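You operate a simulated robot arm through the tools that you are given. There is no shell and no other tool. Be economical: measure what you need, move in short steps, check, and stop when the job is done.

Carry out the task below with a simulated robot arm. There is one attempt and no reset: what you move stays moved.

Task
Put things in order on the top of the writing table. At the end: the brown sent stamp stands where the cream date card stood; the teal glass paperweight is on the orange clay saucer; the cream date card stands where the blue beaker stood; the blue beaker stands where the teal glass paperweight stood; whatever was shut is shut again. Leave all else as you found it, and nothing knocked over.
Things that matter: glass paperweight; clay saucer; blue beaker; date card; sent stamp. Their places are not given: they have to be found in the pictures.

Only the result counts: the job must be done as asked and must still hold three seconds after the hand-in. Knocking over, shifting, dropping, spilling or breaking anything else fails it.

Robot
A 6-joint arm with a two-finger parallel gripper, fixed in place. Base frame: the origin is at the foot of the arm, x ahead of it, y to its left, z up; the work surface is at about z = 760. Readings come in mm, rad, newtons and seconds.
With the tool pointing down near the work surface it reaches from about 240 to 640 mm from the base axis. Its first joint turns from -1.152 to 1.152 rad. Payload 2.7 kg.
Tool frame: the origin (TCP) lies between the finger pads and is the grasp point; the fingertips stand 23 mm ahead of it; z points along the fingers, y is the line along which they close. Largest opening 94 mm; finger width 38, thickness 10; the body of the gripper, 54 by 96 mm, starts 39 mm behind the TCP.
Orientation is that of the tool frame in the base frame, as a unit quaternion [w, x, y, z]. With the fingers straight down and closing along the base's y, the tool's x points along the base's -x, its y along +y and its z along -z.

Tools
- The arm moves only by the tool move_arm. Its argument "increments" is a list of rows, each a list of 7 numbers: the opening in per cent of the stroke, from 0 (shut) to 100 (fully open), then the shift along the tool's x, y, z in mm, then the turn, a rotation vector about the tool's x, y, z in rad. In form: [[gripper, dx, dy, dz, ax, ay, az], ...]. A call has 1 to 10 rows; each row shifts and turns the commanded pose from where the row before left it, along the tool's axes as they then stand. A row lasts 0.2 s, in which the tool goes at most 50 mm and 0.15 rad; a call with a longer step from one row to the next is refused whole, and so is a gripper value outside its range. A pose out of reach is approached as far as the arm can. The call stops where the force on the tool passes 40 N (or 10 N more than at its start, if that is more) or the arm is blocked; 0.2 s more then pass. The fingers move at their own pace (about 45 mm/s each) and stop on an object; they squeeze with about 22 N. The grip force told is the motor's: it shows also when the fingers shut on nothing. Time passes only in rows, and 0.2 s behind the last, so rows that do not move let the fingers close. It gives the time, the measured TCP pose, the force on the tool (base axes), the opening and the grip force at its end, in the units of the frame above (readings bear some noise).
- Cameras (640 x 400 px; columns grow to the right, rows downward): "scene" is fixed at [73.5, -440, 1395.5]; the picture's right is [0.72, -0.69, 0.00], its down [-0.47, -0.50, -0.73] and it looks along [0.50, 0.53, -0.69] (base axes); focal length 369 px, centre (320, 200). "wrist" rides on the gripper at [-39, 0, -44] in the tool frame; the picture's right is [0.00, -1.00, 0.00], its down [0.97, 0.00, -0.24] and it looks along [0.24, 0.00, 0.97] (tool axes); focal length 218 px, centre (320, 200).
- grab_frame(camera): a new picture of that camera. No time passes.
- measure_at(camera, pixels): there is no depth. For up to 12 entries [column, row, z] of the newest picture of that camera ("zoom" is the newest enlarged one), the place [x, y] in the base frame at which the ray of that pixel passes the height z, good to about 3 mm, but the place of the scene camera against the robot may be out by one fixed shift of up to 12 mm in any direction. No time passes.
- close_up(camera, box): a new picture of the part [left, top, right, bottom] of that camera's present view, enlarged. No time passes.
- close_job(): hands the job in; it is judged then, once.

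Go step by step. Measure first, check grasps and placings, and put right what went wrong. The budget is 80 turns and 46 pictures, counting those below and the enlarged ones. Unless the task says otherwise, let go and move clear before handing in, and close with one line.

The tools are called by a JSON object that holds its "name" and its "arguments". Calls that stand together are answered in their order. move_arm: Moves the arm, as the interface text tells. Its arguments: {"type":"object","properties":{"increments":{"type":"array"}},"required":["increments"]} The other tools are called the same way: grab_frame (camera) takes a picture; measure_at (camera, pixels) gives the place at which the rays of pixels pass given heights; close_up (camera, box) takes an enlarged picture of a part of a camera's view; close_job () hands the job in.

At the start:

```text
time: 0.0
eef_pos: [380.9, 26.7, 1077.5]
orientation: [0.0, 0.0, 1.0, 0.0]
wrist_force: [-0.8, -0.1, -0.8]
opening: 94.0
grasp_force: 0.0
```

scene: 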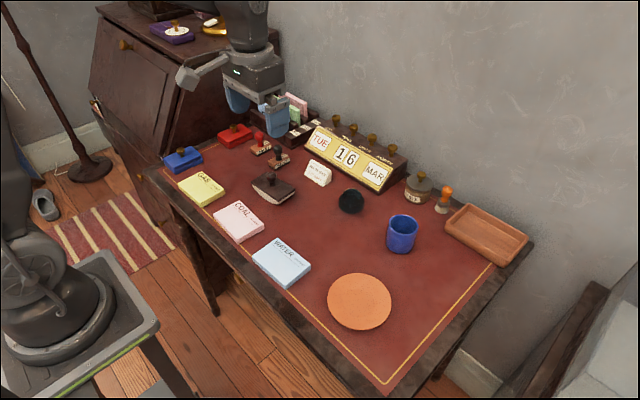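
wrist: 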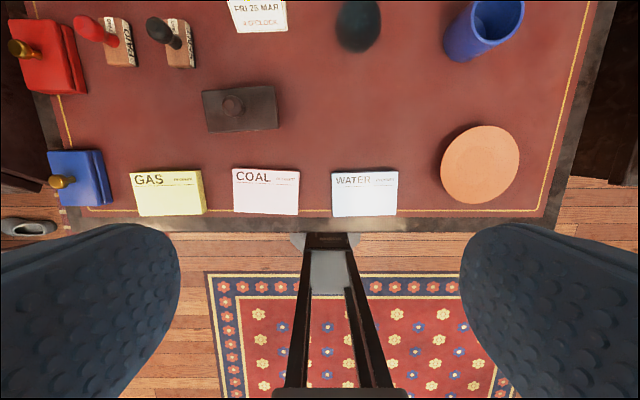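

The scene shows several stamps near (262,145), (278,158) and (445,200), a card at (317,172), a dark paperweight at (350,201), a beaker at (401,233) and a saucer at (359,301). I'll enlarge these to identify them.

{"name": "close_up", "arguments": {"camera": "scene", "box": [220, 110, 380, 210]}}

{"name": "close_up", "arguments": {"camera": "scene", "box": [320, 160, 480, 260]}}

{"name": "close_up", "arguments": {"camera": "wrist", "box": [0, 0, 320, 200]}}

```text
4.00 times, centred on (300, 160) of scene
```

zoom: 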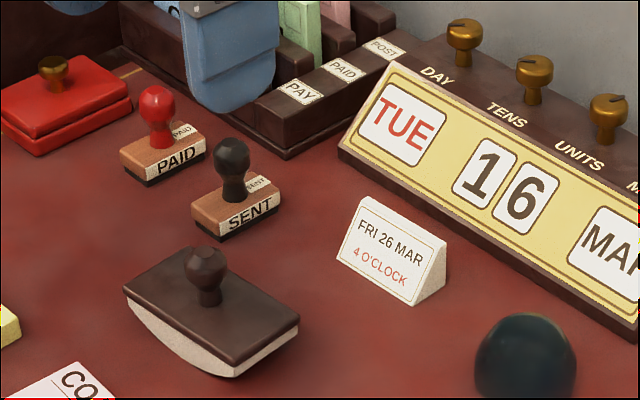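

```text
4.00 times, centred on (400, 210) of scene
```

zoom: 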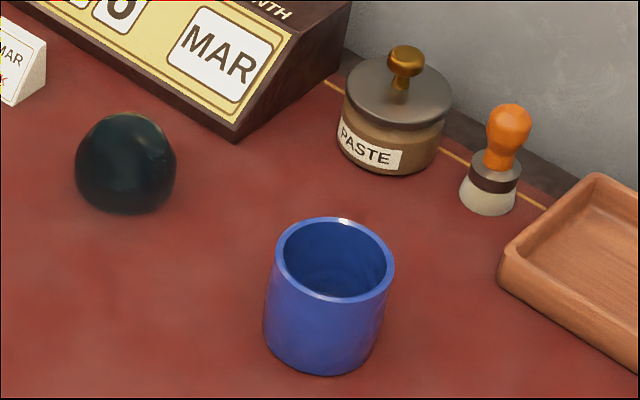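

```text
2.00 times, centred on (160, 100) of wrist
```

zoom: 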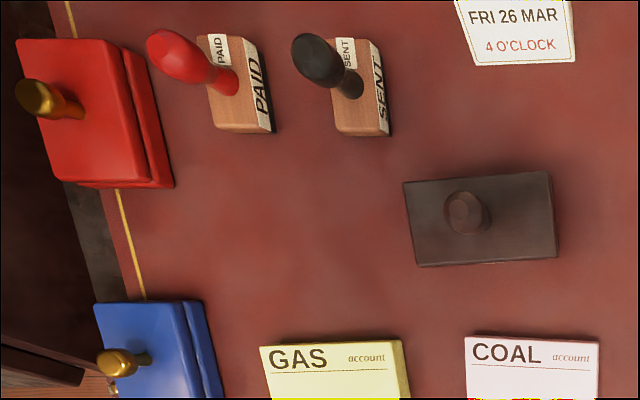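

The black-handled stamp at zoom (232,195) is labelled SENT, and every thing is identified. I'll move forward for a wrist view of all of them.

{"name": "move_arm", "arguments": {"increments": [[100, -40, -10, 0, 0, 0, 0], [100, -40, -10, 0, 0, 0, 0], [100, -30, -10, 0, 0, 0, 0], [100, 0, 0, 0, 0, 0, 0]]}}

{"name": "grab_frame", "arguments": {"camera": "wrist"}}

```text
time: 1.0
eef_pos: [492.0, -0.8, 1077.4]
orientation: [0.0, 0.001, 1.0, -0.001]
wrist_force: [0.0, -0.4, 0.8]
opening: 94.0
grasp_force: 0.1
```

```text
40 pictures are left
```

wrist: 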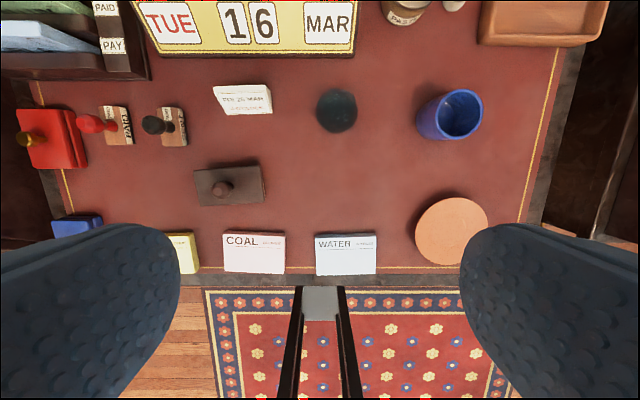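

{"name": "close_up", "arguments": {"camera": "wrist", "box": [140, 60, 300, 160]}}

{"name": "measure_at", "arguments": {"camera": "wrist", "pixels": [[337, 132, 760], [315, 112, 780], [358, 112, 780], [337, 90, 780], [461, 90, 835], [460, 137, 835], [437, 113, 835], [484, 112, 835], [438, 140, 760], [418, 120, 760], [451, 232, 768], [488, 232, 768]]}}

```text
4.00 times, centred on (220, 110) of wrist
```

zoom: 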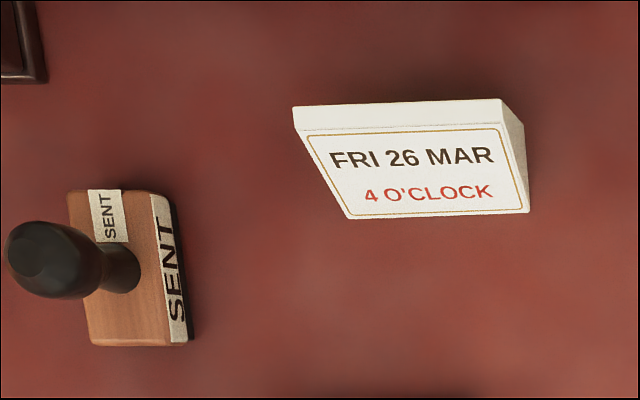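

```text
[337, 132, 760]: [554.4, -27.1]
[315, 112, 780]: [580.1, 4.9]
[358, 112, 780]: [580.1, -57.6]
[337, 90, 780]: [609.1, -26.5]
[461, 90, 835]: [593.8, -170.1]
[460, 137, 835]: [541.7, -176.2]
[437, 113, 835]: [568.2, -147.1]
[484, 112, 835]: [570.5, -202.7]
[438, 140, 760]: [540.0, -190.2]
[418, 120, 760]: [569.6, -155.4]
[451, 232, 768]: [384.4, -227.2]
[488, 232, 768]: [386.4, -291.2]
```

Paperweight is about (579,-27), beaker about (568,-175) and saucer about (385,-227). Now measuring the card, the stamp and the calendar's front edge.

{"name": "measure_at", "arguments": {"camera": "zoom", "pixels": [[347, 219, 760], [530, 213, 760], [526, 125, 760], [293, 107, 795], [502, 99, 795], [305, 131, 795], [505, 127, 795], [90, 346, 780], [185, 343, 780], [190, 340, 760], [172, 195, 780], [67, 193, 780]]}}

{"name": "measure_at", "arguments": {"camera": "wrist", "pixels": [[158, 55, 760], [350, 55, 760], [412, 230, 768], [451, 198, 768], [451, 265, 768], [475, 2, 760], [420, 10, 830]]}}

{"name": "close_up", "arguments": {"camera": "wrist", "box": [300, 70, 500, 195]}}

{"name": "close_up", "arguments": {"camera": "scene", "box": [320, 250, 416, 340]}}

```text
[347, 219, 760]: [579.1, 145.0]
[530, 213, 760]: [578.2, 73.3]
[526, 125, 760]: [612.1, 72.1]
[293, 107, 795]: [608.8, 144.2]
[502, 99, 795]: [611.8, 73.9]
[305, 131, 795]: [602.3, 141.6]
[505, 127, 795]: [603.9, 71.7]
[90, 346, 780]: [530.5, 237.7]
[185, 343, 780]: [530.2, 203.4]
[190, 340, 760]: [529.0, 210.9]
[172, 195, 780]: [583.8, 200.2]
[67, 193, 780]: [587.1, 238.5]
```

```text
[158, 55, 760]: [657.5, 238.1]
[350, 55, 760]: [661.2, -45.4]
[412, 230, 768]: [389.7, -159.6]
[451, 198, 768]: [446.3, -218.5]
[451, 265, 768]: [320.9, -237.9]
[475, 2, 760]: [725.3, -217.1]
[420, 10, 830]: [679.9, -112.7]
```

```text
3.20 times, centred on (400, 132) of wrist
```

zoom: 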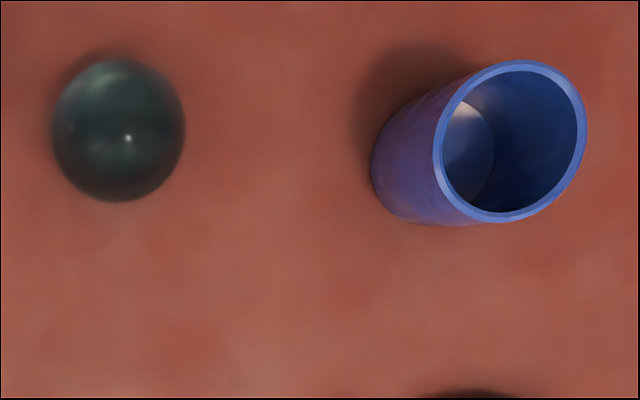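

```text
4.44 times, centred on (368, 295) of scene
```

zoom: 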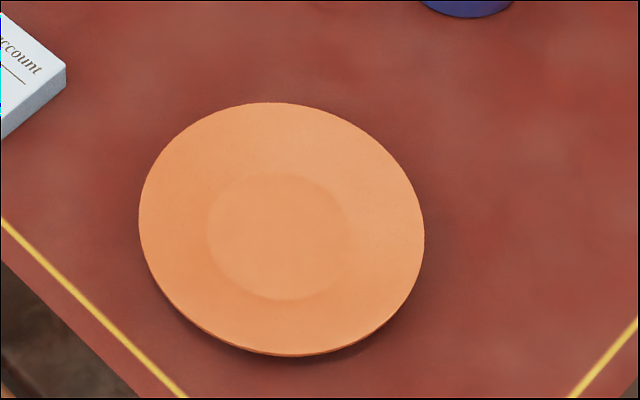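

Card is centred near (595,109), about 34×72 mm, and the stamp near (558,222). I'll hover over the paperweight to refine its position.

{"name": "move_arm", "arguments": {"increments": [[100, -25, -7, 35, 0, 0, 0], [100, -25, -7, 35, 0, 0, 0], [100, -25, -7, 35, 0, 0, 0], [100, -13, -5, 40, 0, 0, 0], [100, 0, 0, 32, 0, 0, 0], [100, 0, 0, 0, 0, 0, 0]]}}

{"name": "grab_frame", "arguments": {"camera": "wrist"}}

```text
time: 2.4
eef_pos: [582.1, -28.7, 897.4]
orientation: [0.0, 0.0, 1.0, 0.0]
wrist_force: [0.2, -0.5, -0.2]
opening: 94.0
grasp_force: 0.0
```

```text
36 pictures are left
```

wrist: 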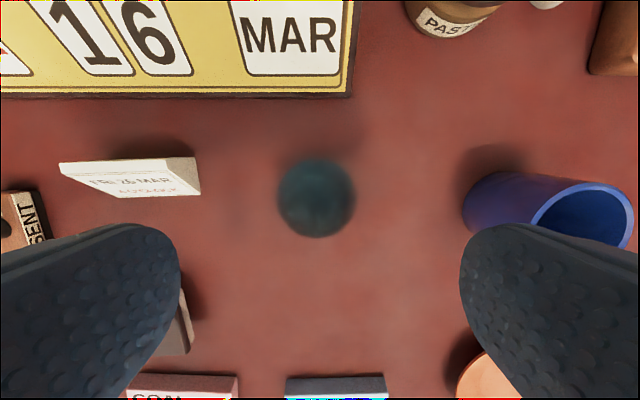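

The paperweight is at (316,197), nearly centred. I'll measure it along with the card's edges and the beaker base.

{"name": "measure_at", "arguments": {"camera": "wrist", "pixels": [[316, 197, 782], [277, 197, 782], [355, 197, 782], [316, 158, 782], [316, 237, 775], [124, 198, 760], [201, 195, 760], [192, 158, 795], [463, 205, 760], [500, 172, 760], [632, 217, 820], [350, 95, 760]]}}

```text
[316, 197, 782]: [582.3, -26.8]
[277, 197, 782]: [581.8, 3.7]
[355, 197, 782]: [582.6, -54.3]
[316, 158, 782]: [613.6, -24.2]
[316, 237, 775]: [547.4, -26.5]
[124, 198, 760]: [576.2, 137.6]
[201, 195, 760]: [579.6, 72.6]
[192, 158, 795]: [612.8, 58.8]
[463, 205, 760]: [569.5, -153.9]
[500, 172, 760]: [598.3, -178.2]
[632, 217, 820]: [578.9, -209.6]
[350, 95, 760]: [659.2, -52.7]
```

Centre is about (581,-26). I'll descend to TCP z≈792, which keeps the fingertips 9 mm off the table and leaves saucer clearance, and grip.

{"name": "move_arm", "arguments": {"increments": [[100, 1, 2.5, 35, 0, 0, 0], [100, 0, 0, 35, 0, 0, 0], [100, 0, 0, 25, 0, 0, 0], [100, 0, 0, 10, 0, 0, 0], [100, 0, 0, 0, 0, 0, 0], [30, 0, 0, 0, 0, 0, 0], [0, 0, 0, 0, 0, 0, 0], [0, 0, 0, 0, 0, 0, 0]]}}

```text
time: 4.2
eef_pos: [580.7, -27.0, 795.4]
orientation: [0.0, 0.0, 1.0, 0.0]
wrist_force: [1.1, 1.6, 0.0]
opening: 60.9
grasp_force: 21.7
```

It is gripped at 60.9 mm wide. Lifting 60 mm to check that it holds.

{"name": "move_arm", "arguments": {"increments": [[0, 0, 0, -10, 0, 0, 0], [0, 0, 0, -25, 0, 0, 0], [0, 0, 0, -45, 0, 0, 0], [0, 0, 0, -30, 0, 0, 0], [0, 0, 0, 0, 0, 0, 0]]}}

{"name": "grab_frame", "arguments": {"camera": "scene"}}

```text
time: 5.4
eef_pos: [576.8, -28.1, 905.9]
orientation: [0.0, 0.0, 1.0, 0.0]
wrist_force: [0.4, 0.8, -2.7]
opening: 60.7
grasp_force: 22.0
```

```text
35 pictures are left
```

scene: 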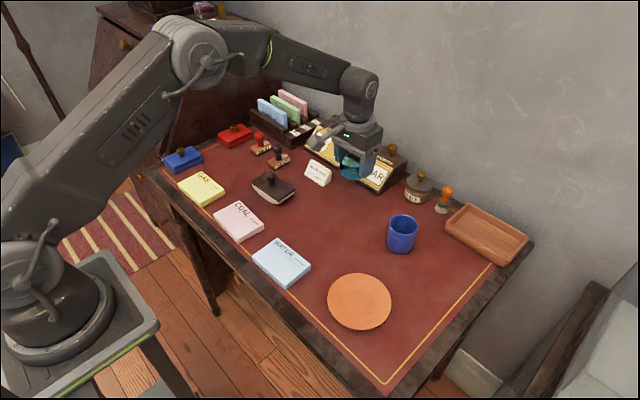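

The paperweight is held clear. Carrying it over the saucer centre, about (384,-226), then checking.

{"name": "move_arm", "arguments": {"increments": [[0, 33, -33, 0, 0, 0, 0], [0, 33, -33, 0, 0, 0, 0], [0, 33, -33, 0, 0, 0, 0], [0, 33, -33, 0, 0, 0, 0], [0, 33, -33, 0, 0, 0, 0], [0, 28, -33, 0, 0, 0, 0], [0, 0, 0, 0, 0, 0, 0], [0, 0, 0, 0, 0, 0, 0]]}}

{"name": "grab_frame", "arguments": {"camera": "wrist"}}

```text
time: 7.2
eef_pos: [390.1, -227.4, 906.6]
orientation: [0.0, 0.0, 1.0, 0.0]
wrist_force: [-0.4, -0.1, -3.4]
opening: 60.9
grasp_force: 22.3
```

```text
34 pictures are left
```

wrist: 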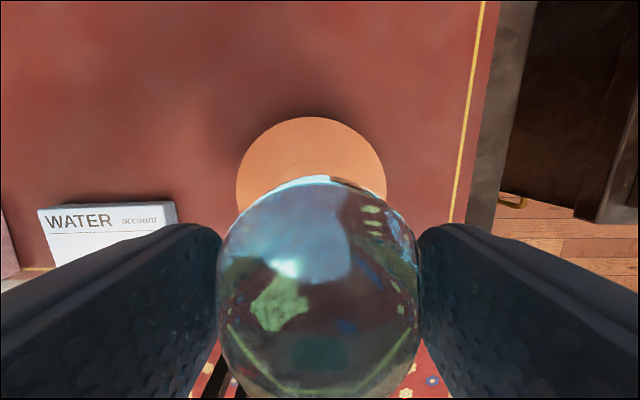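

The saucer's rim shows at left (236,190), right (387,190) and top (311,117). Measuring it.

{"name": "measure_at", "arguments": {"camera": "wrist", "pixels": [[236, 188, 770], [387, 188, 770], [311, 117, 770], [311, 117, 765], [260, 143, 770], [365, 146, 770]]}}

```text
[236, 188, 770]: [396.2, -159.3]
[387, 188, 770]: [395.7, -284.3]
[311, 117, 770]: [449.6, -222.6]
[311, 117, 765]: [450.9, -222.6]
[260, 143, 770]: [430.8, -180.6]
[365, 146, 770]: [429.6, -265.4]
```

Saucer centre is about (387,-222), R 63. Aligning, then lowering to z≈815.

{"name": "move_arm", "arguments": {"increments": [[0, 3.5, 5, 20, 0, 0, 0], [0, 0, 0, 30, 0, 0, 0], [0, 0, 0, 25, 0, 0, 0], [0, 0, 0, 15, 0, 0, 0], [0, 0, 0, 0, 0, 0, 0]]}}

```text
time: 8.4
eef_pos: [382.7, -219.3, 815.5]
orientation: [0.0, 0.0, 1.0, -0.001]
wrist_force: [-0.1, -0.3, -3.4]
opening: 60.7
grasp_force: 22.1
```

At z 815 with no contact yet. Lowering in 2 mm steps until the force changes.

{"name": "move_arm", "arguments": {"increments": [[0, 0, 0, 3, 0, 0, 0], [0, 0, 0, 2, 0, 0, 0], [0, 0, 0, 2, 0, 0, 0], [0, 0, 0, 2, 0, 0, 0], [0, 0, 0, 0, 0, 0, 0]]}}

{"name": "close_up", "arguments": {"camera": "scene", "box": [310, 235, 422, 340]}}

```text
time: 9.6
eef_pos: [383.5, -218.3, 807.3]
orientation: [0.002, 0.0, 1.0, -0.001]
wrist_force: [2.5, -1.4, 14.2]
opening: 61.0
grasp_force: 21.8
```

```text
3.81 times, centred on (366, 288) of scene
```

zoom: 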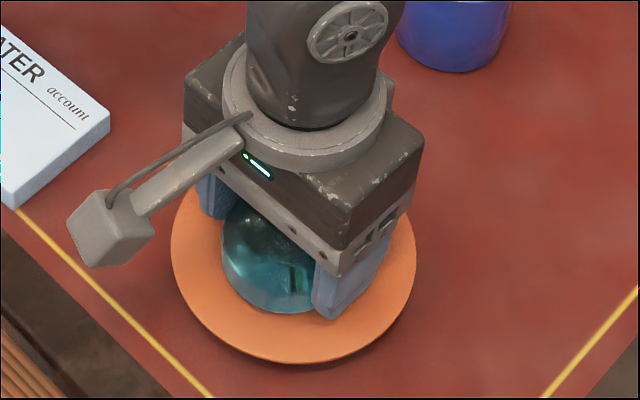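

Force rose to +14 N at z 807, so the paperweight rests on the saucer. Backing off 0.5 mm, opening partially and rising.

{"name": "move_arm", "arguments": {"increments": [[0, 0, 0, -1, 0, 0, 0], [70, 0, 0, 0, 0, 0, 0], [78, 0, 0, 0, 0, 0, 0], [80, 0, 0, 0, 0, 0, 0], [80, 0, 0, -10, 0, 0, 0], [80, 0, 0, -30, 0, 0, 0], [80, 0, 0, -40, 0, 0, 0], [100, 0, 0, -20, 0, 0, 0], [100, 0, 0, 0, 0, 0, 0]]}}

{"name": "grab_frame", "arguments": {"camera": "wrist"}}

{"name": "close_up", "arguments": {"camera": "scene", "box": [310, 235, 422, 340]}}

```text
time: 11.6
eef_pos: [384.1, -219.6, 906.8]
orientation: [0.0, 0.0, 1.0, 0.0]
wrist_force: [0.1, -0.8, -0.1]
opening: 94.1
grasp_force: 0.2
```

```text
32 pictures are left
```

wrist: 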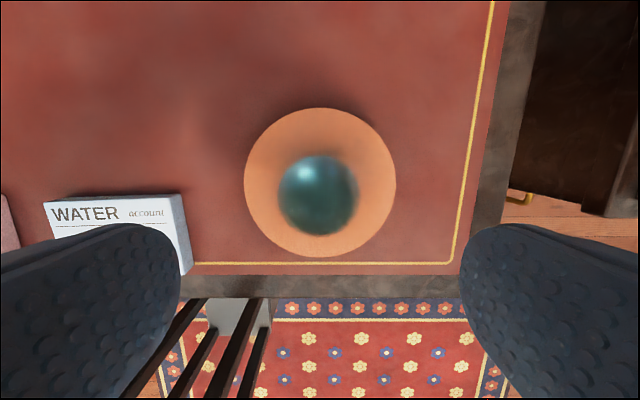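

```text
3.81 times, centred on (366, 288) of scene
```

zoom: 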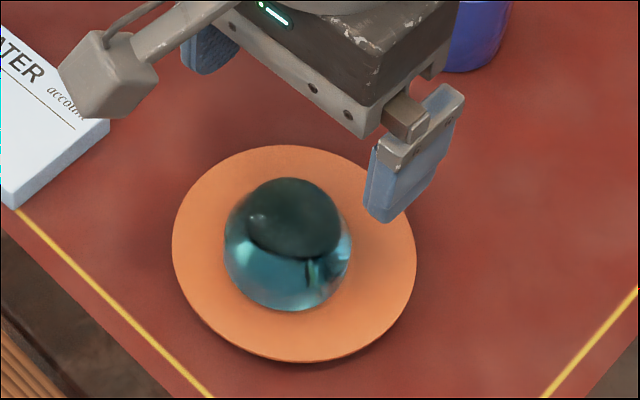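

The paperweight at (318,195) sits slightly to the near side of the saucer's centre (320,183). Measuring the offset.

{"name": "measure_at", "arguments": {"camera": "wrist", "pixels": [[318, 195, 792], [320, 108, 770], [320, 257, 770], [244, 183, 770], [396, 183, 770]]}}

{"name": "close_up", "arguments": {"camera": "wrist", "box": [240, 100, 400, 265]}}

```text
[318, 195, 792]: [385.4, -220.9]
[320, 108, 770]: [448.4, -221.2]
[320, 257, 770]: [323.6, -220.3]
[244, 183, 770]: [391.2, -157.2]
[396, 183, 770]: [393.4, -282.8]
```

```text
2.42 times, centred on (320, 182) of wrist
```

zoom: 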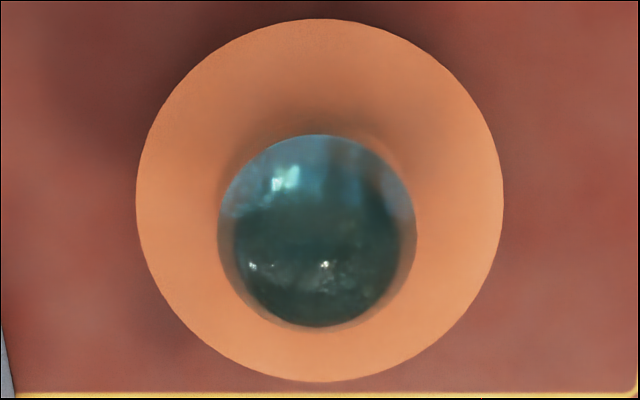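

The paperweight is centred on the saucer to within 1 mm. Next, hovering over the beaker at about (570,-182).

{"name": "move_arm", "arguments": {"increments": [[100, -37, 8, 0, 0, 0, 0], [100, -37, 8, 0, 0, 0, 0], [100, -37, 8, 0, 0, 0, 0], [100, -37, 7, 0, 0, 0, 0], [100, -37, 7, 0, 0, 0, 0], [100, 0, 0, 0, 0, 0, 0], [100, 0, 0, 0, 0, 0, 0]]}}

{"name": "grab_frame", "arguments": {"camera": "wrist"}}

```text
time: 13.2
eef_pos: [568.2, -181.4, 909.0]
orientation: [0.001, 0.0, 1.0, 0.0]
wrist_force: [0.2, 0.4, -0.6]
opening: 93.9
grasp_force: 0.0
```

```text
29 pictures are left
```

wrist: 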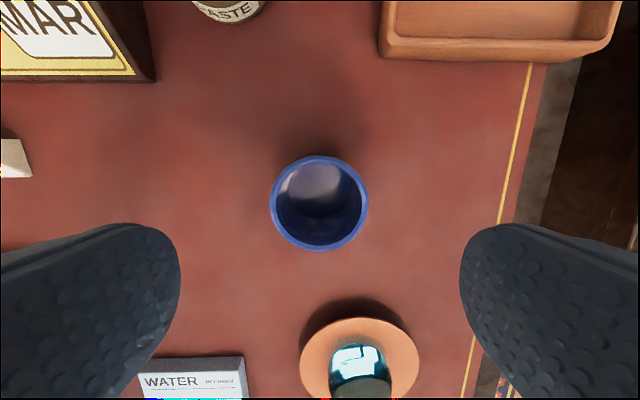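

The beaker rim is a circle centred at (319,203), spanning 270 to 369. Measuring at plausible rim heights.

{"name": "measure_at", "arguments": {"camera": "wrist", "pixels": [[319, 203, 820], [319, 203, 830], [270, 203, 820], [369, 203, 820], [319, 155, 820], [319, 251, 820]]}}

{"name": "measure_at", "arguments": {"camera": "scene", "pixels": [[399, 253, 760], [403, 218, 820], [403, 218, 830], [387, 246, 760], [415, 246, 760]]}}

```text
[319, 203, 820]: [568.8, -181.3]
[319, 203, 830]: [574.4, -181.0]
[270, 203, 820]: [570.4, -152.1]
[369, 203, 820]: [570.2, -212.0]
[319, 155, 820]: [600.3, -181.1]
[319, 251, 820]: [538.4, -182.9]
```

```text
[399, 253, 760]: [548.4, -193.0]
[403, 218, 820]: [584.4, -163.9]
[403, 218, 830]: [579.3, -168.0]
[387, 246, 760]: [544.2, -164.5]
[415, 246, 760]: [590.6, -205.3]
```

Beaker centre is about (570,-182), diameter 59. Descending to z≈798 and gripping.

{"name": "move_arm", "arguments": {"increments": [[100, -1, -0.5, 35, 0, 0, 0], [100, 0, 0, 35, 0, 0, 0], [100, 0, 0, 25, 0, 0, 0], [100, 0, 0, 15, 0, 0, 0], [100, 0, 0, 0, 0, 0, 0], [30, 0, 0, 0, 0, 0, 0], [0, 0, 0, 0, 0, 0, 0], [0, 0, 0, 0, 0, 0, 0]]}}

```text
time: 15.0
eef_pos: [567.9, -181.4, 798.0]
orientation: [0.0, 0.0, 1.0, 0.0]
wrist_force: [0.9, 0.5, 0.7]
opening: 61.7
grasp_force: 21.7
```

Gripped at 61.7 mm. Lifting and carrying it to the paperweight's former place at (581,-26.5).

{"name": "move_arm", "arguments": {"increments": [[0, 0, 0, -10, 0, 0, 0], [0, 0, 0, -35, 0, 0, 0], [0, 0, 0, -45, 0, 0, 0], [0, -2.5, 38, 0, 0, 0, 0], [0, -2.5, 38, 0, 0, 0, 0], [0, -2.5, 38, 0, 0, 0, 0], [0, -3, 41.5, 0, 0, 0, 0], [0, 0, 0, 0, 0, 0, 0], [0, 0, 0, 0, 0, 0, 0]]}}

{"name": "grab_frame", "arguments": {"camera": "wrist"}}

```text
time: 17.0
eef_pos: [580.1, -27.7, 888.6]
orientation: [0.0, 0.0, 1.0, 0.0]
wrist_force: [0.5, 0.3, -1.9]
opening: 61.9
grasp_force: 22.1
```

```text
28 pictures are left
```

wrist: 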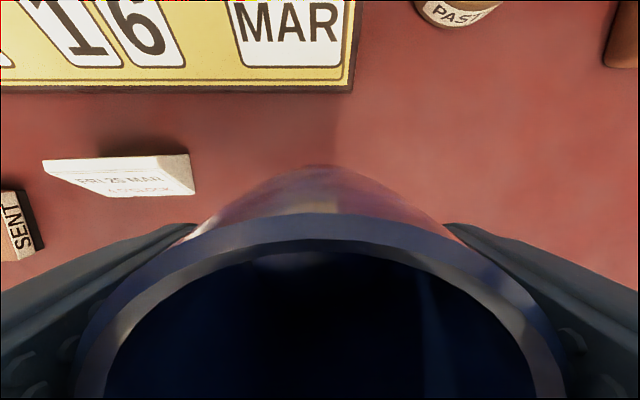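

Reading (580,-28), beaker held upright. Lowering to the table.

{"name": "move_arm", "arguments": {"increments": [[0, 0, 0, 35, 0, 0, 0], [0, 0, 0, 30, 0, 0, 0], [0, 0, 0, 15, 0, 0, 0], [0, 0, 0, 6, 0, 0, 0], [0, 0, 0, 2, 0, 0, 0], [0, 0, 0, 1.5, 0, 0, 0], [0, 0, 0, 0, 0, 0, 0]]}}

```text
time: 18.6
eef_pos: [578.6, -26.6, 799.0]
orientation: [0.0, 0.0, 1.0, 0.0]
wrist_force: [-0.4, -0.2, -1.9]
opening: 61.5
grasp_force: 22.0
```

{"name": "move_arm", "arguments": {"increments": [[0, 0, 0, 1, 0, 0, 0], [0, 0, 0, 0, 0, 0, 0]]}}

```text
time: 19.2
eef_pos: [578.9, -25.7, 797.9]
orientation: [0.0, 0.0, 1.0, -0.001]
wrist_force: [-1.8, 0.8, 4.6]
opening: 61.7
grasp_force: 22.1
```

Force rose to +4.6 N, so the beaker has touched the table. Releasing and rising to look.

{"name": "move_arm", "arguments": {"increments": [[70, 0, 0, 0, 0, 0, 0], [100, 0, 0, 0, 0, 0, 0], [100, 0, 0, 0, 0, 0, 0], [100, 0, 0, -10, 0, 0, 0], [100, 0, 0, -35, 0, 0, 0], [100, 0, 0, -45, 0, 0, 0], [100, 0, 0, -20, 0, 0, 0], [100, 0, 0, 0, 0, 0, 0], [100, 0, 0, 0, 0, 0, 0]]}}

{"name": "grab_frame", "arguments": {"camera": "wrist"}}

```text
time: 21.2
eef_pos: [579.8, -27.8, 907.7]
orientation: [0.0, 0.0, 1.0, 0.0]
wrist_force: [0.4, -0.5, -1.1]
opening: 93.9
grasp_force: 0.0
```

```text
27 pictures are left
```

wrist: 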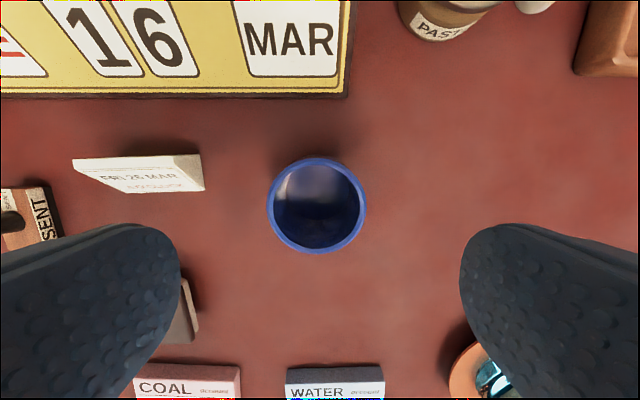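

Beaker stands at (316,206), essentially on the spot. Next, hovering over the card near (595,109).

{"name": "move_arm", "arguments": {"increments": [[100, -4, 34, 0, 0, 0, 0], [100, -4, 34, 0, 0, 0, 0], [100, -4, 34, 0, 0, 0, 0], [100, -2, 33.5, 0, 0, 0, 0], [100, 0, 0, 0, 0, 0, 0], [100, 0, 0, 0, 0, 0, 0]]}}

{"name": "measure_at", "arguments": {"camera": "wrist", "pixels": [[320, 200, 782]]}}

{"name": "grab_frame", "arguments": {"camera": "wrist"}}

```text
time: 22.6
eef_pos: [594.9, 109.6, 907.4]
orientation: [0.0, 0.0, 1.0, 0.0]
wrist_force: [0.3, -0.1, 0.7]
opening: 93.8
grasp_force: 0.1
```

```text
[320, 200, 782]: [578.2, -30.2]
```

```text
26 pictures are left
```

wrist: 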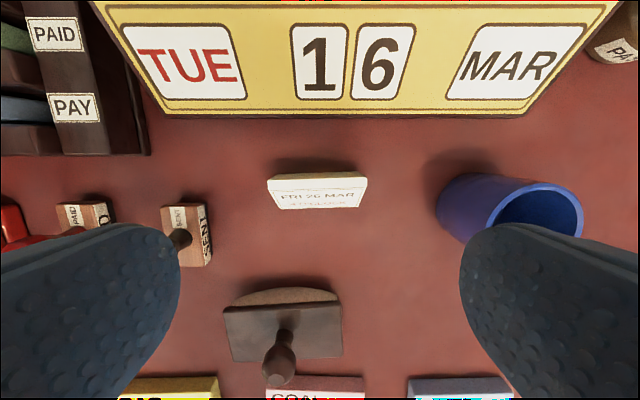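

{"name": "close_up", "arguments": {"camera": "wrist", "box": [150, 150, 390, 300]}}

{"name": "measure_at", "arguments": {"camera": "wrist", "pixels": [[279, 209, 760], [360, 208, 760], [267, 181, 795], [367, 178, 795], [279, 174, 795], [355, 172, 795], [213, 262, 760], [207, 203, 780], [190, 267, 780], [162, 208, 780], [207, 264, 780]]}}

```text
2.67 times, centred on (270, 225) of wrist
```

zoom: 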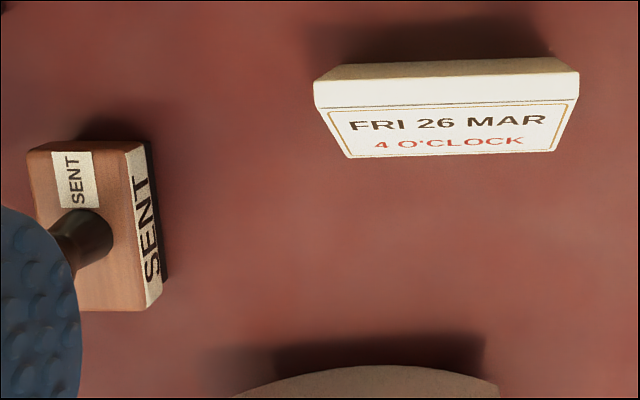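

```text
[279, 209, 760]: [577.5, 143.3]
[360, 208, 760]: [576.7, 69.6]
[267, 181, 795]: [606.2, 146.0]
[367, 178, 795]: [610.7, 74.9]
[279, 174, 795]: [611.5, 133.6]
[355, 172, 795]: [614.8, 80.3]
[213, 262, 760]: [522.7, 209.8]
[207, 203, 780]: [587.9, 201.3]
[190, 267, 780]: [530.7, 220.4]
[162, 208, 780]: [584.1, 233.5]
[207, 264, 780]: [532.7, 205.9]
```

Card spans x 577–611 and y 70–145, so its centre is about (595,108) and my gap clears both ends. Descending 120 mm and gripping.

{"name": "move_arm", "arguments": {"increments": [[100, 0, -1.5, 40, 0, 0, 0], [100, 0, 0, 40, 0, 0, 0], [100, 0, 0, 25, 0, 0, 0], [100, 0, 0, 10, 0, 0, 0], [100, 0, 0, 5, 0, 0, 0], [80, 0, 0, 0, 0, 0, 0], [50, 0, 0, 0, 0, 0, 0], [0, 0, 0, 0, 0, 0, 0], [0, 0, 0, 0, 0, 0, 0]]}}

```text
time: 24.6
eef_pos: [593.3, 106.3, 788.9]
orientation: [0.0, 0.0, 1.0, -0.001]
wrist_force: [-0.4, 0.1, 0.5]
opening: 71.2
grasp_force: 21.9
```

Gripped at 71.2 mm. Lifting 110 mm before carrying.

{"name": "move_arm", "arguments": {"increments": [[0, 0, 0, -10, 0, 0, 0], [0, 0, 0, -25, 0, 0, 0], [0, 0, 0, -40, 0, 0, 0], [0, 0, 0, -40, 0, 0, 0], [0, 0, 0, 0, 0, 0, 0]]}}

{"name": "move_arm", "arguments": {"increments": [[0, 3.5, -36, 0, 0, 0, 0], [0, 3, -36, 0, 0, 0, 0], [0, 3, -36, 0, 0, 0, 0], [0, 3, -36, 0, 0, 0, 0], [0, 3, -36, 0, 0, 0, 0], [0, 3, -36, 0, 0, 0, 0], [0, 3, -36, 0, 0, 0, 0], [0, 3, -37.5, 0, 0, 0, 0], [0, 0, 0, 0, 0, 0, 0], [0, 0, 0, 0, 0, 0, 0]]}}

{"name": "grab_frame", "arguments": {"camera": "wrist"}}

```text
time: 25.8
eef_pos: [594.9, 105.7, 902.7]
orientation: [-0.001, 0.0, 1.0, 0.0]
wrist_force: [0.2, -1.3, -0.5]
opening: 71.5
grasp_force: 21.9
```

```text
time: 28.0
eef_pos: [569.3, -181.5, 900.8]
orientation: [0.0, 0.0, 1.0, 0.0]
wrist_force: [0.2, 0.8, 0.1]
opening: 71.3
grasp_force: 22.0
```

```text
24 pictures are left
```

wrist: 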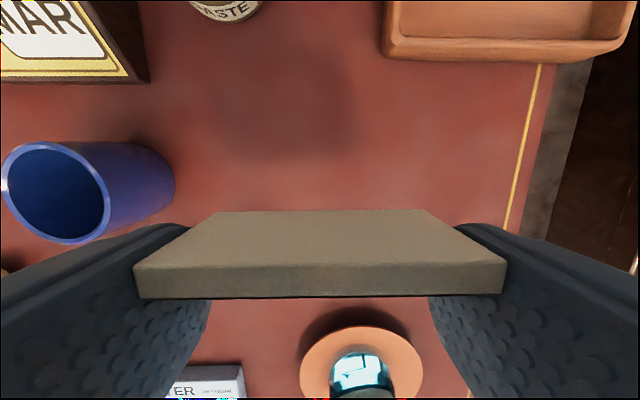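

Card is held level over the beaker's old place, reading (569,-181.5). Lowering it.

{"name": "move_arm", "arguments": {"increments": [[0, 0, 0, 35, 0, 0, 0], [0, 0, 0, 35, 0, 0, 0], [0, 0, 0, 25, 0, 0, 0], [0, 0, 0, 13, 0, 0, 0], [0, 0, 0, 4, 0, 0, 0], [0, 0, 0, 2, 0, 0, 0], [0, 0, 0, 0, 0, 0, 0]]}}

```text
time: 29.6
eef_pos: [567.5, -181.1, 788.7]
orientation: [0.001, 0.0, 1.0, 0.0]
wrist_force: [-1.0, -2.3, 4.2]
opening: 71.6
grasp_force: 21.8
```

Contact is felt (+4 N). Releasing and rising to check.

{"name": "move_arm", "arguments": {"increments": [[85, 0, 0, 0, 0, 0, 0], [100, 0, 0, 0, 0, 0, 0], [100, 0, 0, 0, 0, 0, 0], [100, 0, 0, -10, 0, 0, 0], [100, 0, 0, -35, 0, 0, 0], [100, 0, 0, -45, 0, 0, 0], [100, 0, 0, -30, 0, 0, 0], [100, 0, 0, 0, 0, 0, 0], [100, 0, 0, 0, 0, 0, 0]]}}

{"name": "grab_frame", "arguments": {"camera": "wrist"}}

```text
time: 31.6
eef_pos: [566.8, -182.3, 907.9]
orientation: [0.0, 0.0, 1.0, 0.0]
wrist_force: [0.1, -0.1, -0.3]
opening: 93.9
grasp_force: 0.1
```

```text
23 pictures are left
```

wrist: 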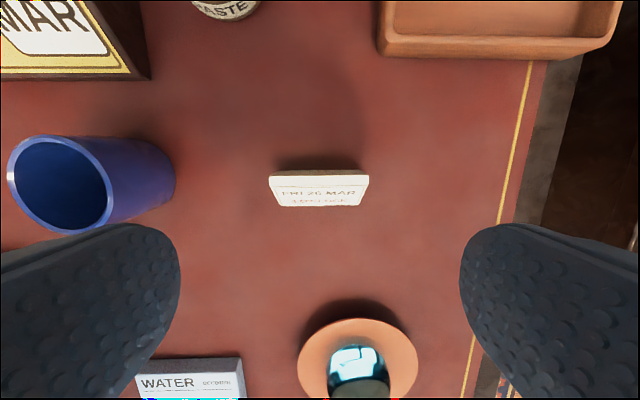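

The card stands upright at (319,190). Measuring its placement.

{"name": "measure_at", "arguments": {"camera": "wrist", "pixels": [[281, 207, 760], [361, 205, 760], [269, 177, 795], [369, 175, 795], [355, 169, 760]]}}

```text
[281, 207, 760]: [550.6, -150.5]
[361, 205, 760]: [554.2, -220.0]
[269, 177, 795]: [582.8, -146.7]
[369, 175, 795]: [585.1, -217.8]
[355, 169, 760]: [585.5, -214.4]
```

Card centre is about (569,-184), which is good. Next, hovering over the SENT stamp near (558,221), using two moves.

{"name": "move_arm", "arguments": {"increments": [[100, 2, 45, 0, 0, 0, 0], [100, 2, 45, 0, 0, 0, 0], [100, 2, 45, 0, 0, 0, 0], [100, 2, 45, 0, 0, 0, 0], [100, 2, 45, 0, 0, 0, 0], [100, 1, 45, 0, 0, 0, 0], [100, 1, 45, 0, 0, 0, 0], [100, 0.5, 45, 0, 0, 0, 0], [100, 0, 43, 0, 0, 0, 0], [100, 0, 0, 0, 0, 0, 0]]}}

{"name": "grab_frame", "arguments": {"camera": "wrist"}}

{"name": "close_up", "arguments": {"camera": "wrist", "box": [220, 130, 420, 270]}}

```text
time: 33.8
eef_pos: [553.8, 226.1, 907.8]
orientation: [0.0, 0.0, 1.0, 0.0]
wrist_force: [0.3, 0.1, -0.5]
opening: 94.0
grasp_force: 0.0
```

```text
22 pictures are left
```

wrist: 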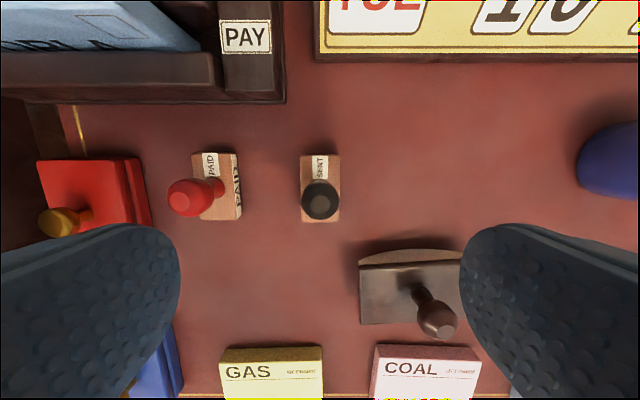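

```text
2.86 times, centred on (320, 200) of wrist
```

zoom: 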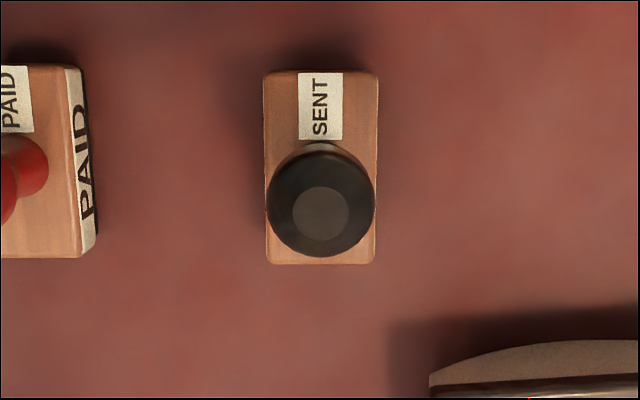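

The stamp is right under the hand. Measuring block edges, handle and PAID's right edge.

{"name": "measure_at", "arguments": {"camera": "zoom", "pixels": [[264, 160, 782], [379, 160, 782], [320, 71, 782], [320, 264, 782], [320, 210, 828], [322, 160, 782], [97, 170, 760], [264, 160, 760], [379, 160, 760]]}}

{"name": "close_up", "arguments": {"camera": "scene", "box": [230, 120, 310, 180]}}

```text
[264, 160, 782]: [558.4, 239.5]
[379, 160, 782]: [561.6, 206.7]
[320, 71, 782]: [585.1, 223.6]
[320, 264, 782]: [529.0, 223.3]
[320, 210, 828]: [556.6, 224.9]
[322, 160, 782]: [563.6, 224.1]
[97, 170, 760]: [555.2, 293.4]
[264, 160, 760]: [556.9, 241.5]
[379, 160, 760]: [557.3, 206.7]
```

```text
6.67 times, centred on (270, 150) of scene
```

zoom: 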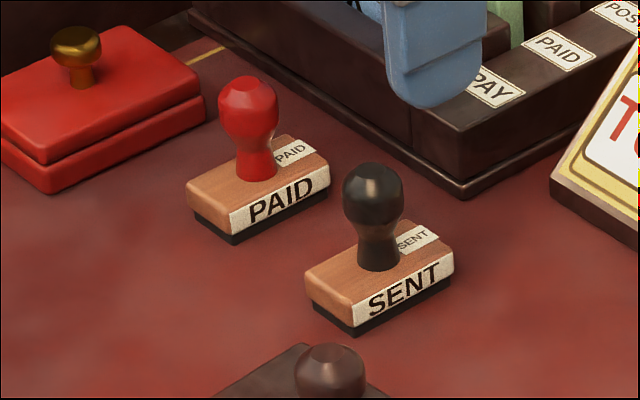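

Block centre is about (557,223), and the picture puts it roughly 5 mm ahead of the TCP. Narrowing the gripper to 60 mm to clear PAID, aligning, and settling first.

{"name": "move_arm", "arguments": {"increments": [[64, -3, 0, 15, 0, 0, 0], [64, 0, 0, 15, 0, 0, 0], [64, 0, 0, 0, 0, 0, 0], [64, 0, 0, 0, 0, 0, 0], [64, 0, 0, 0, 0, 0, 0]]}}

{"name": "grab_frame", "arguments": {"camera": "wrist"}}

```text
time: 35.0
eef_pos: [558.4, 223.3, 879.4]
orientation: [0.0, 0.0, 1.0, 0.001]
wrist_force: [-0.2, 0.3, 0.6]
opening: 60.0
grasp_force: 0.1
```

```text
19 pictures are left
```

wrist: 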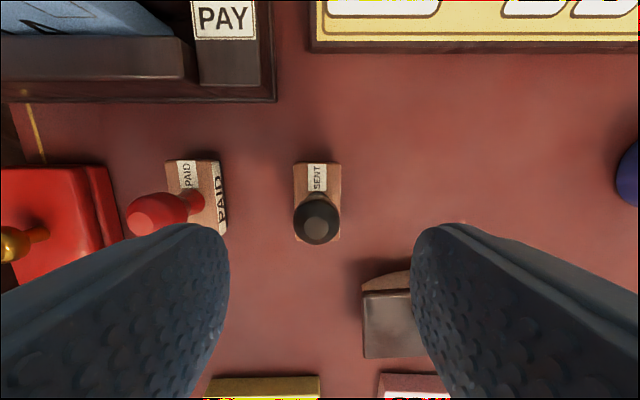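

Block is centred at (317,201), so I shift about 1.5 mm in x and y. Descending to z≈790.

{"name": "move_arm", "arguments": {"increments": [[64, -1.5, 1.5, 30, 0, 0, 0], [64, 0, 0, 30, 0, 0, 0], [64, 0, 0, 15, 0, 0, 0], [64, 0, 0, 8, 0, 0, 0], [64, 0, 0, 6, 0, 0, 0], [64, 0, 0, 0, 0, 0, 0]]}}

{"name": "close_up", "arguments": {"camera": "scene", "box": [210, 90, 338, 180]}}

```text
time: 36.4
eef_pos: [560.2, 223.7, 790.1]
orientation: [0.0, 0.0, 1.0, 0.0]
wrist_force: [1.2, -0.2, -1.3]
opening: 60.1
grasp_force: 0.0
```

```text
4.44 times, centred on (274, 135) of scene
```

zoom: 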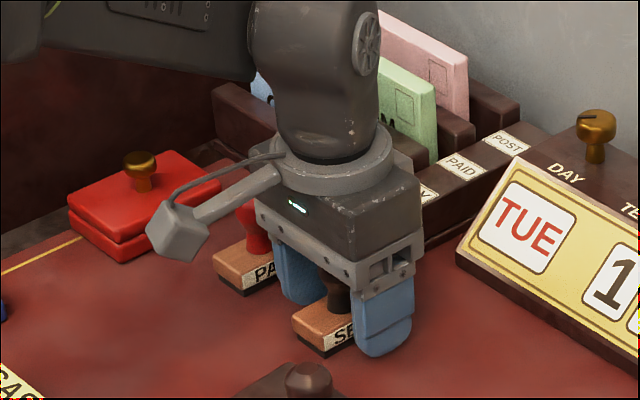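

Fingers straddle the SENT block with clearance from PAID and no contact. Gripping.

{"name": "move_arm", "arguments": {"increments": [[30, 0, 0, 0, 0, 0, 0], [0, 0, 0, 0, 0, 0, 0], [0, 0, 0, 0, 0, 0, 0], [0, 0, 0, 0, 0, 0, 0]]}}

```text
time: 37.4
eef_pos: [560.7, 223.6, 788.9]
orientation: [-0.001, 0.0, 1.0, 0.0]
wrist_force: [0.3, -0.3, 0.0]
opening: 31.2
grasp_force: 21.9
```

Gripped at 31.2 mm. Lifting 100 mm and moving to the card's former place (595,108).

{"name": "move_arm", "arguments": {"increments": [[0, 0, 0, -10, 0, 0, 0], [0, 0, 0, -35, 0, 0, 0], [0, 0, 0, -45, 0, 0, 0], [0, 0, 0, 0, 0, 0, 0], [0, -9, -29, 0, 0, 0, 0], [0, -9, -29, 0, 0, 0, 0], [0, -9, -29, 0, 0, 0, 0], [0, -8, -28.5, 0, 0, 0, 0], [0, 0, 0, 0, 0, 0, 0], [0, 0, 0, 0, 0, 0, 0]]}}

{"name": "grab_frame", "arguments": {"camera": "wrist"}}

{"name": "grab_frame", "arguments": {"camera": "scene"}}

```text
time: 39.6
eef_pos: [596.3, 105.1, 876.8]
orientation: [0.0, 0.0, 1.0, 0.0]
wrist_force: [0.7, 0.2, 0.3]
opening: 31.3
grasp_force: 21.8
```

```text
17 pictures are left
```

wrist: 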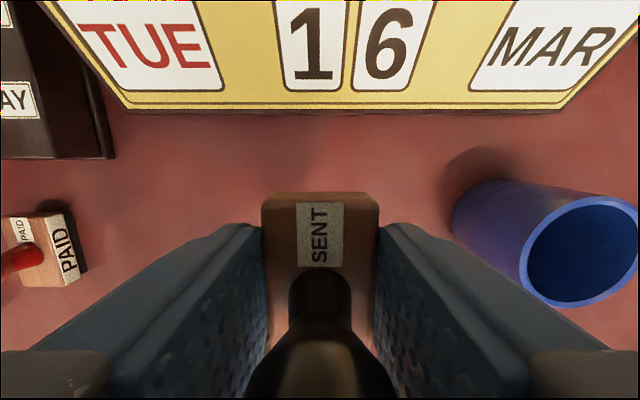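

```text
16 pictures are left
```

scene: 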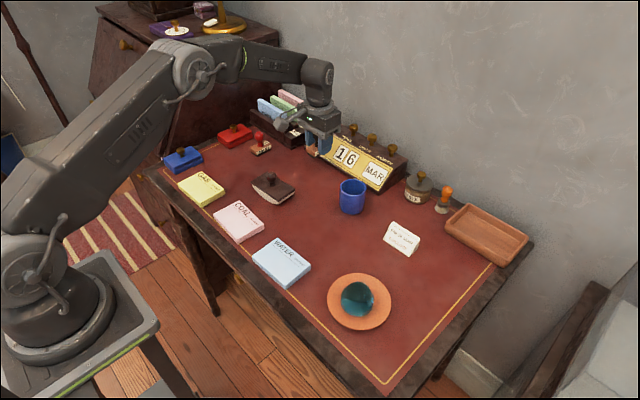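

The stamp is held level at about (596,106). Lowering it.

{"name": "move_arm", "arguments": {"increments": [[0, 0.5, 1, 35, 0, 0, 0], [0, 0, 0, 30, 0, 0, 0], [0, 0, 0, 15, 0, 0, 0], [0, 0, 0, 6, 0, 0, 0], [0, 0, 0, 2, 0, 0, 0], [0, 0, 0, 1, 0, 0, 0], [0, 0, 0, 0, 0, 0, 0]]}}

```text
time: 41.2
eef_pos: [594.7, 107.4, 789.4]
orientation: [-0.001, 0.0, 1.0, 0.0]
wrist_force: [0.6, -0.1, -0.2]
opening: 31.3
grasp_force: 21.6
```

{"name": "move_arm", "arguments": {"increments": [[0, 0, 0, 1, 0, 0, 0], [0, 0, 0, 0.7, 0, 0, 0], [0, 0, 0, 0, 0, 0, 0]]}}

```text
time: 42.0
eef_pos: [594.6, 107.7, 789.7]
orientation: [0.0, 0.0, 1.0, 0.0]
wrist_force: [-0.8, -0.2, 4.6]
opening: 31.1
grasp_force: 21.8
```

Contact is felt (+4.6 N) at the right height. Releasing to 60 mm, rising straight up and checking.

{"name": "move_arm", "arguments": {"increments": [[45, 0, 0, 0, 0, 0, 0], [64, 0, 0, 0, 0, 0, 0], [64, 0, 0, 0, 0, 0, 0], [64, 0, 0, -10, 0, 0, 0], [64, 0, 0, -35, 0, 0, 0], [64, 0, 0, -45, 0, 0, 0], [64, 0, 0, -40, 0, 0, 0], [64, 0, 0, 0, 0, 0, 0], [64, 0, 0, 0, 0, 0, 0]]}}

{"name": "grab_frame", "arguments": {"camera": "wrist"}}

```text
time: 44.0
eef_pos: [595.7, 107.8, 918.3]
orientation: [0.0, 0.0, 1.0, 0.0]
wrist_force: [0.0, 0.2, -0.3]
opening: 60.3
grasp_force: 0.0
```

```text
15 pictures are left
```

wrist: 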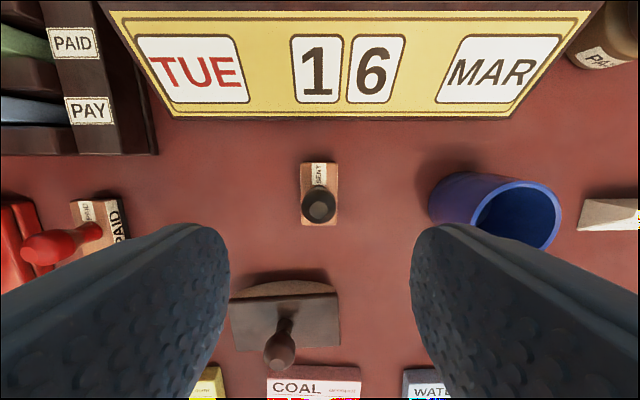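

The stamp stands upright at (319,193), in the card's former place. I'll raise and retract the arm, then take a last look at everything.

{"name": "move_arm", "arguments": {"increments": [[64, 0, 0, -40, 0, 0, 0], [64, 10, 0, -40, 0, 0, 0], [64, 40, -5, -40, 0, 0, 0], [64, 40, -5, -40, 0, 0, 0], [64, 40, -5, 0, 0, 0, 0], [64, 40, -5, 0, 0, 0, 0], [64, 0, 0, 0, 0, 0, 0]]}}

{"name": "grab_frame", "arguments": {"camera": "scene"}}

{"name": "close_up", "arguments": {"camera": "scene", "box": [230, 120, 430, 340]}}

```text
refused: row 3 steps farther than a row can; nothing moved
```

```text
14 pictures are left
```

scene: 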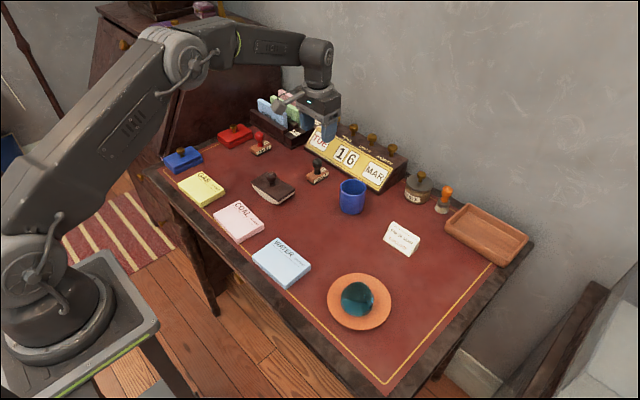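

```text
1.82 times, centred on (330, 230) of scene
```

zoom: 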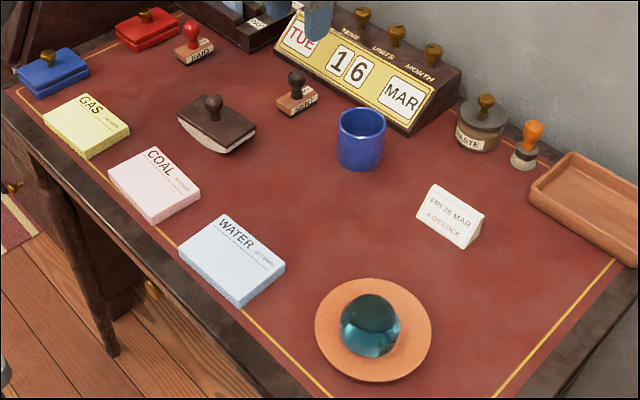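

The retract was refused for too long a step, but the pictures show every thing upright and in place. Raising the arm with shorter steps.

{"name": "move_arm", "arguments": {"increments": [[64, 0, 0, -40, 0, 0, 0], [64, 0, 0, -40, 0, 0, 0], [64, 30, 0, -30, 0, 0, 0], [64, 40, 0, 0, 0, 0, 0], [64, 40, 0, 0, 0, 0, 0], [64, 0, 0, 0, 0, 0, 0]]}}

```text
time: 45.4
eef_pos: [483.2, 112.8, 1026.4]
orientation: [0.002, -0.001, 1.0, 0.0]
wrist_force: [-0.5, -0.4, 0.6]
opening: 60.1
grasp_force: 0.0
```

The arm is clear at z 1026 and everything stands as asked, so I am handing in.

{"name": "close_job", "arguments": {}}

```text
The job is handed in.
```

The job is handed in: the sent stamp stands where the date card was, the paperweight is on the saucer, the date card is where the beaker was, and the beaker is where the paperweight was. Nothing needed opening, and the last pictures show everything upright and nothing else disturbed.
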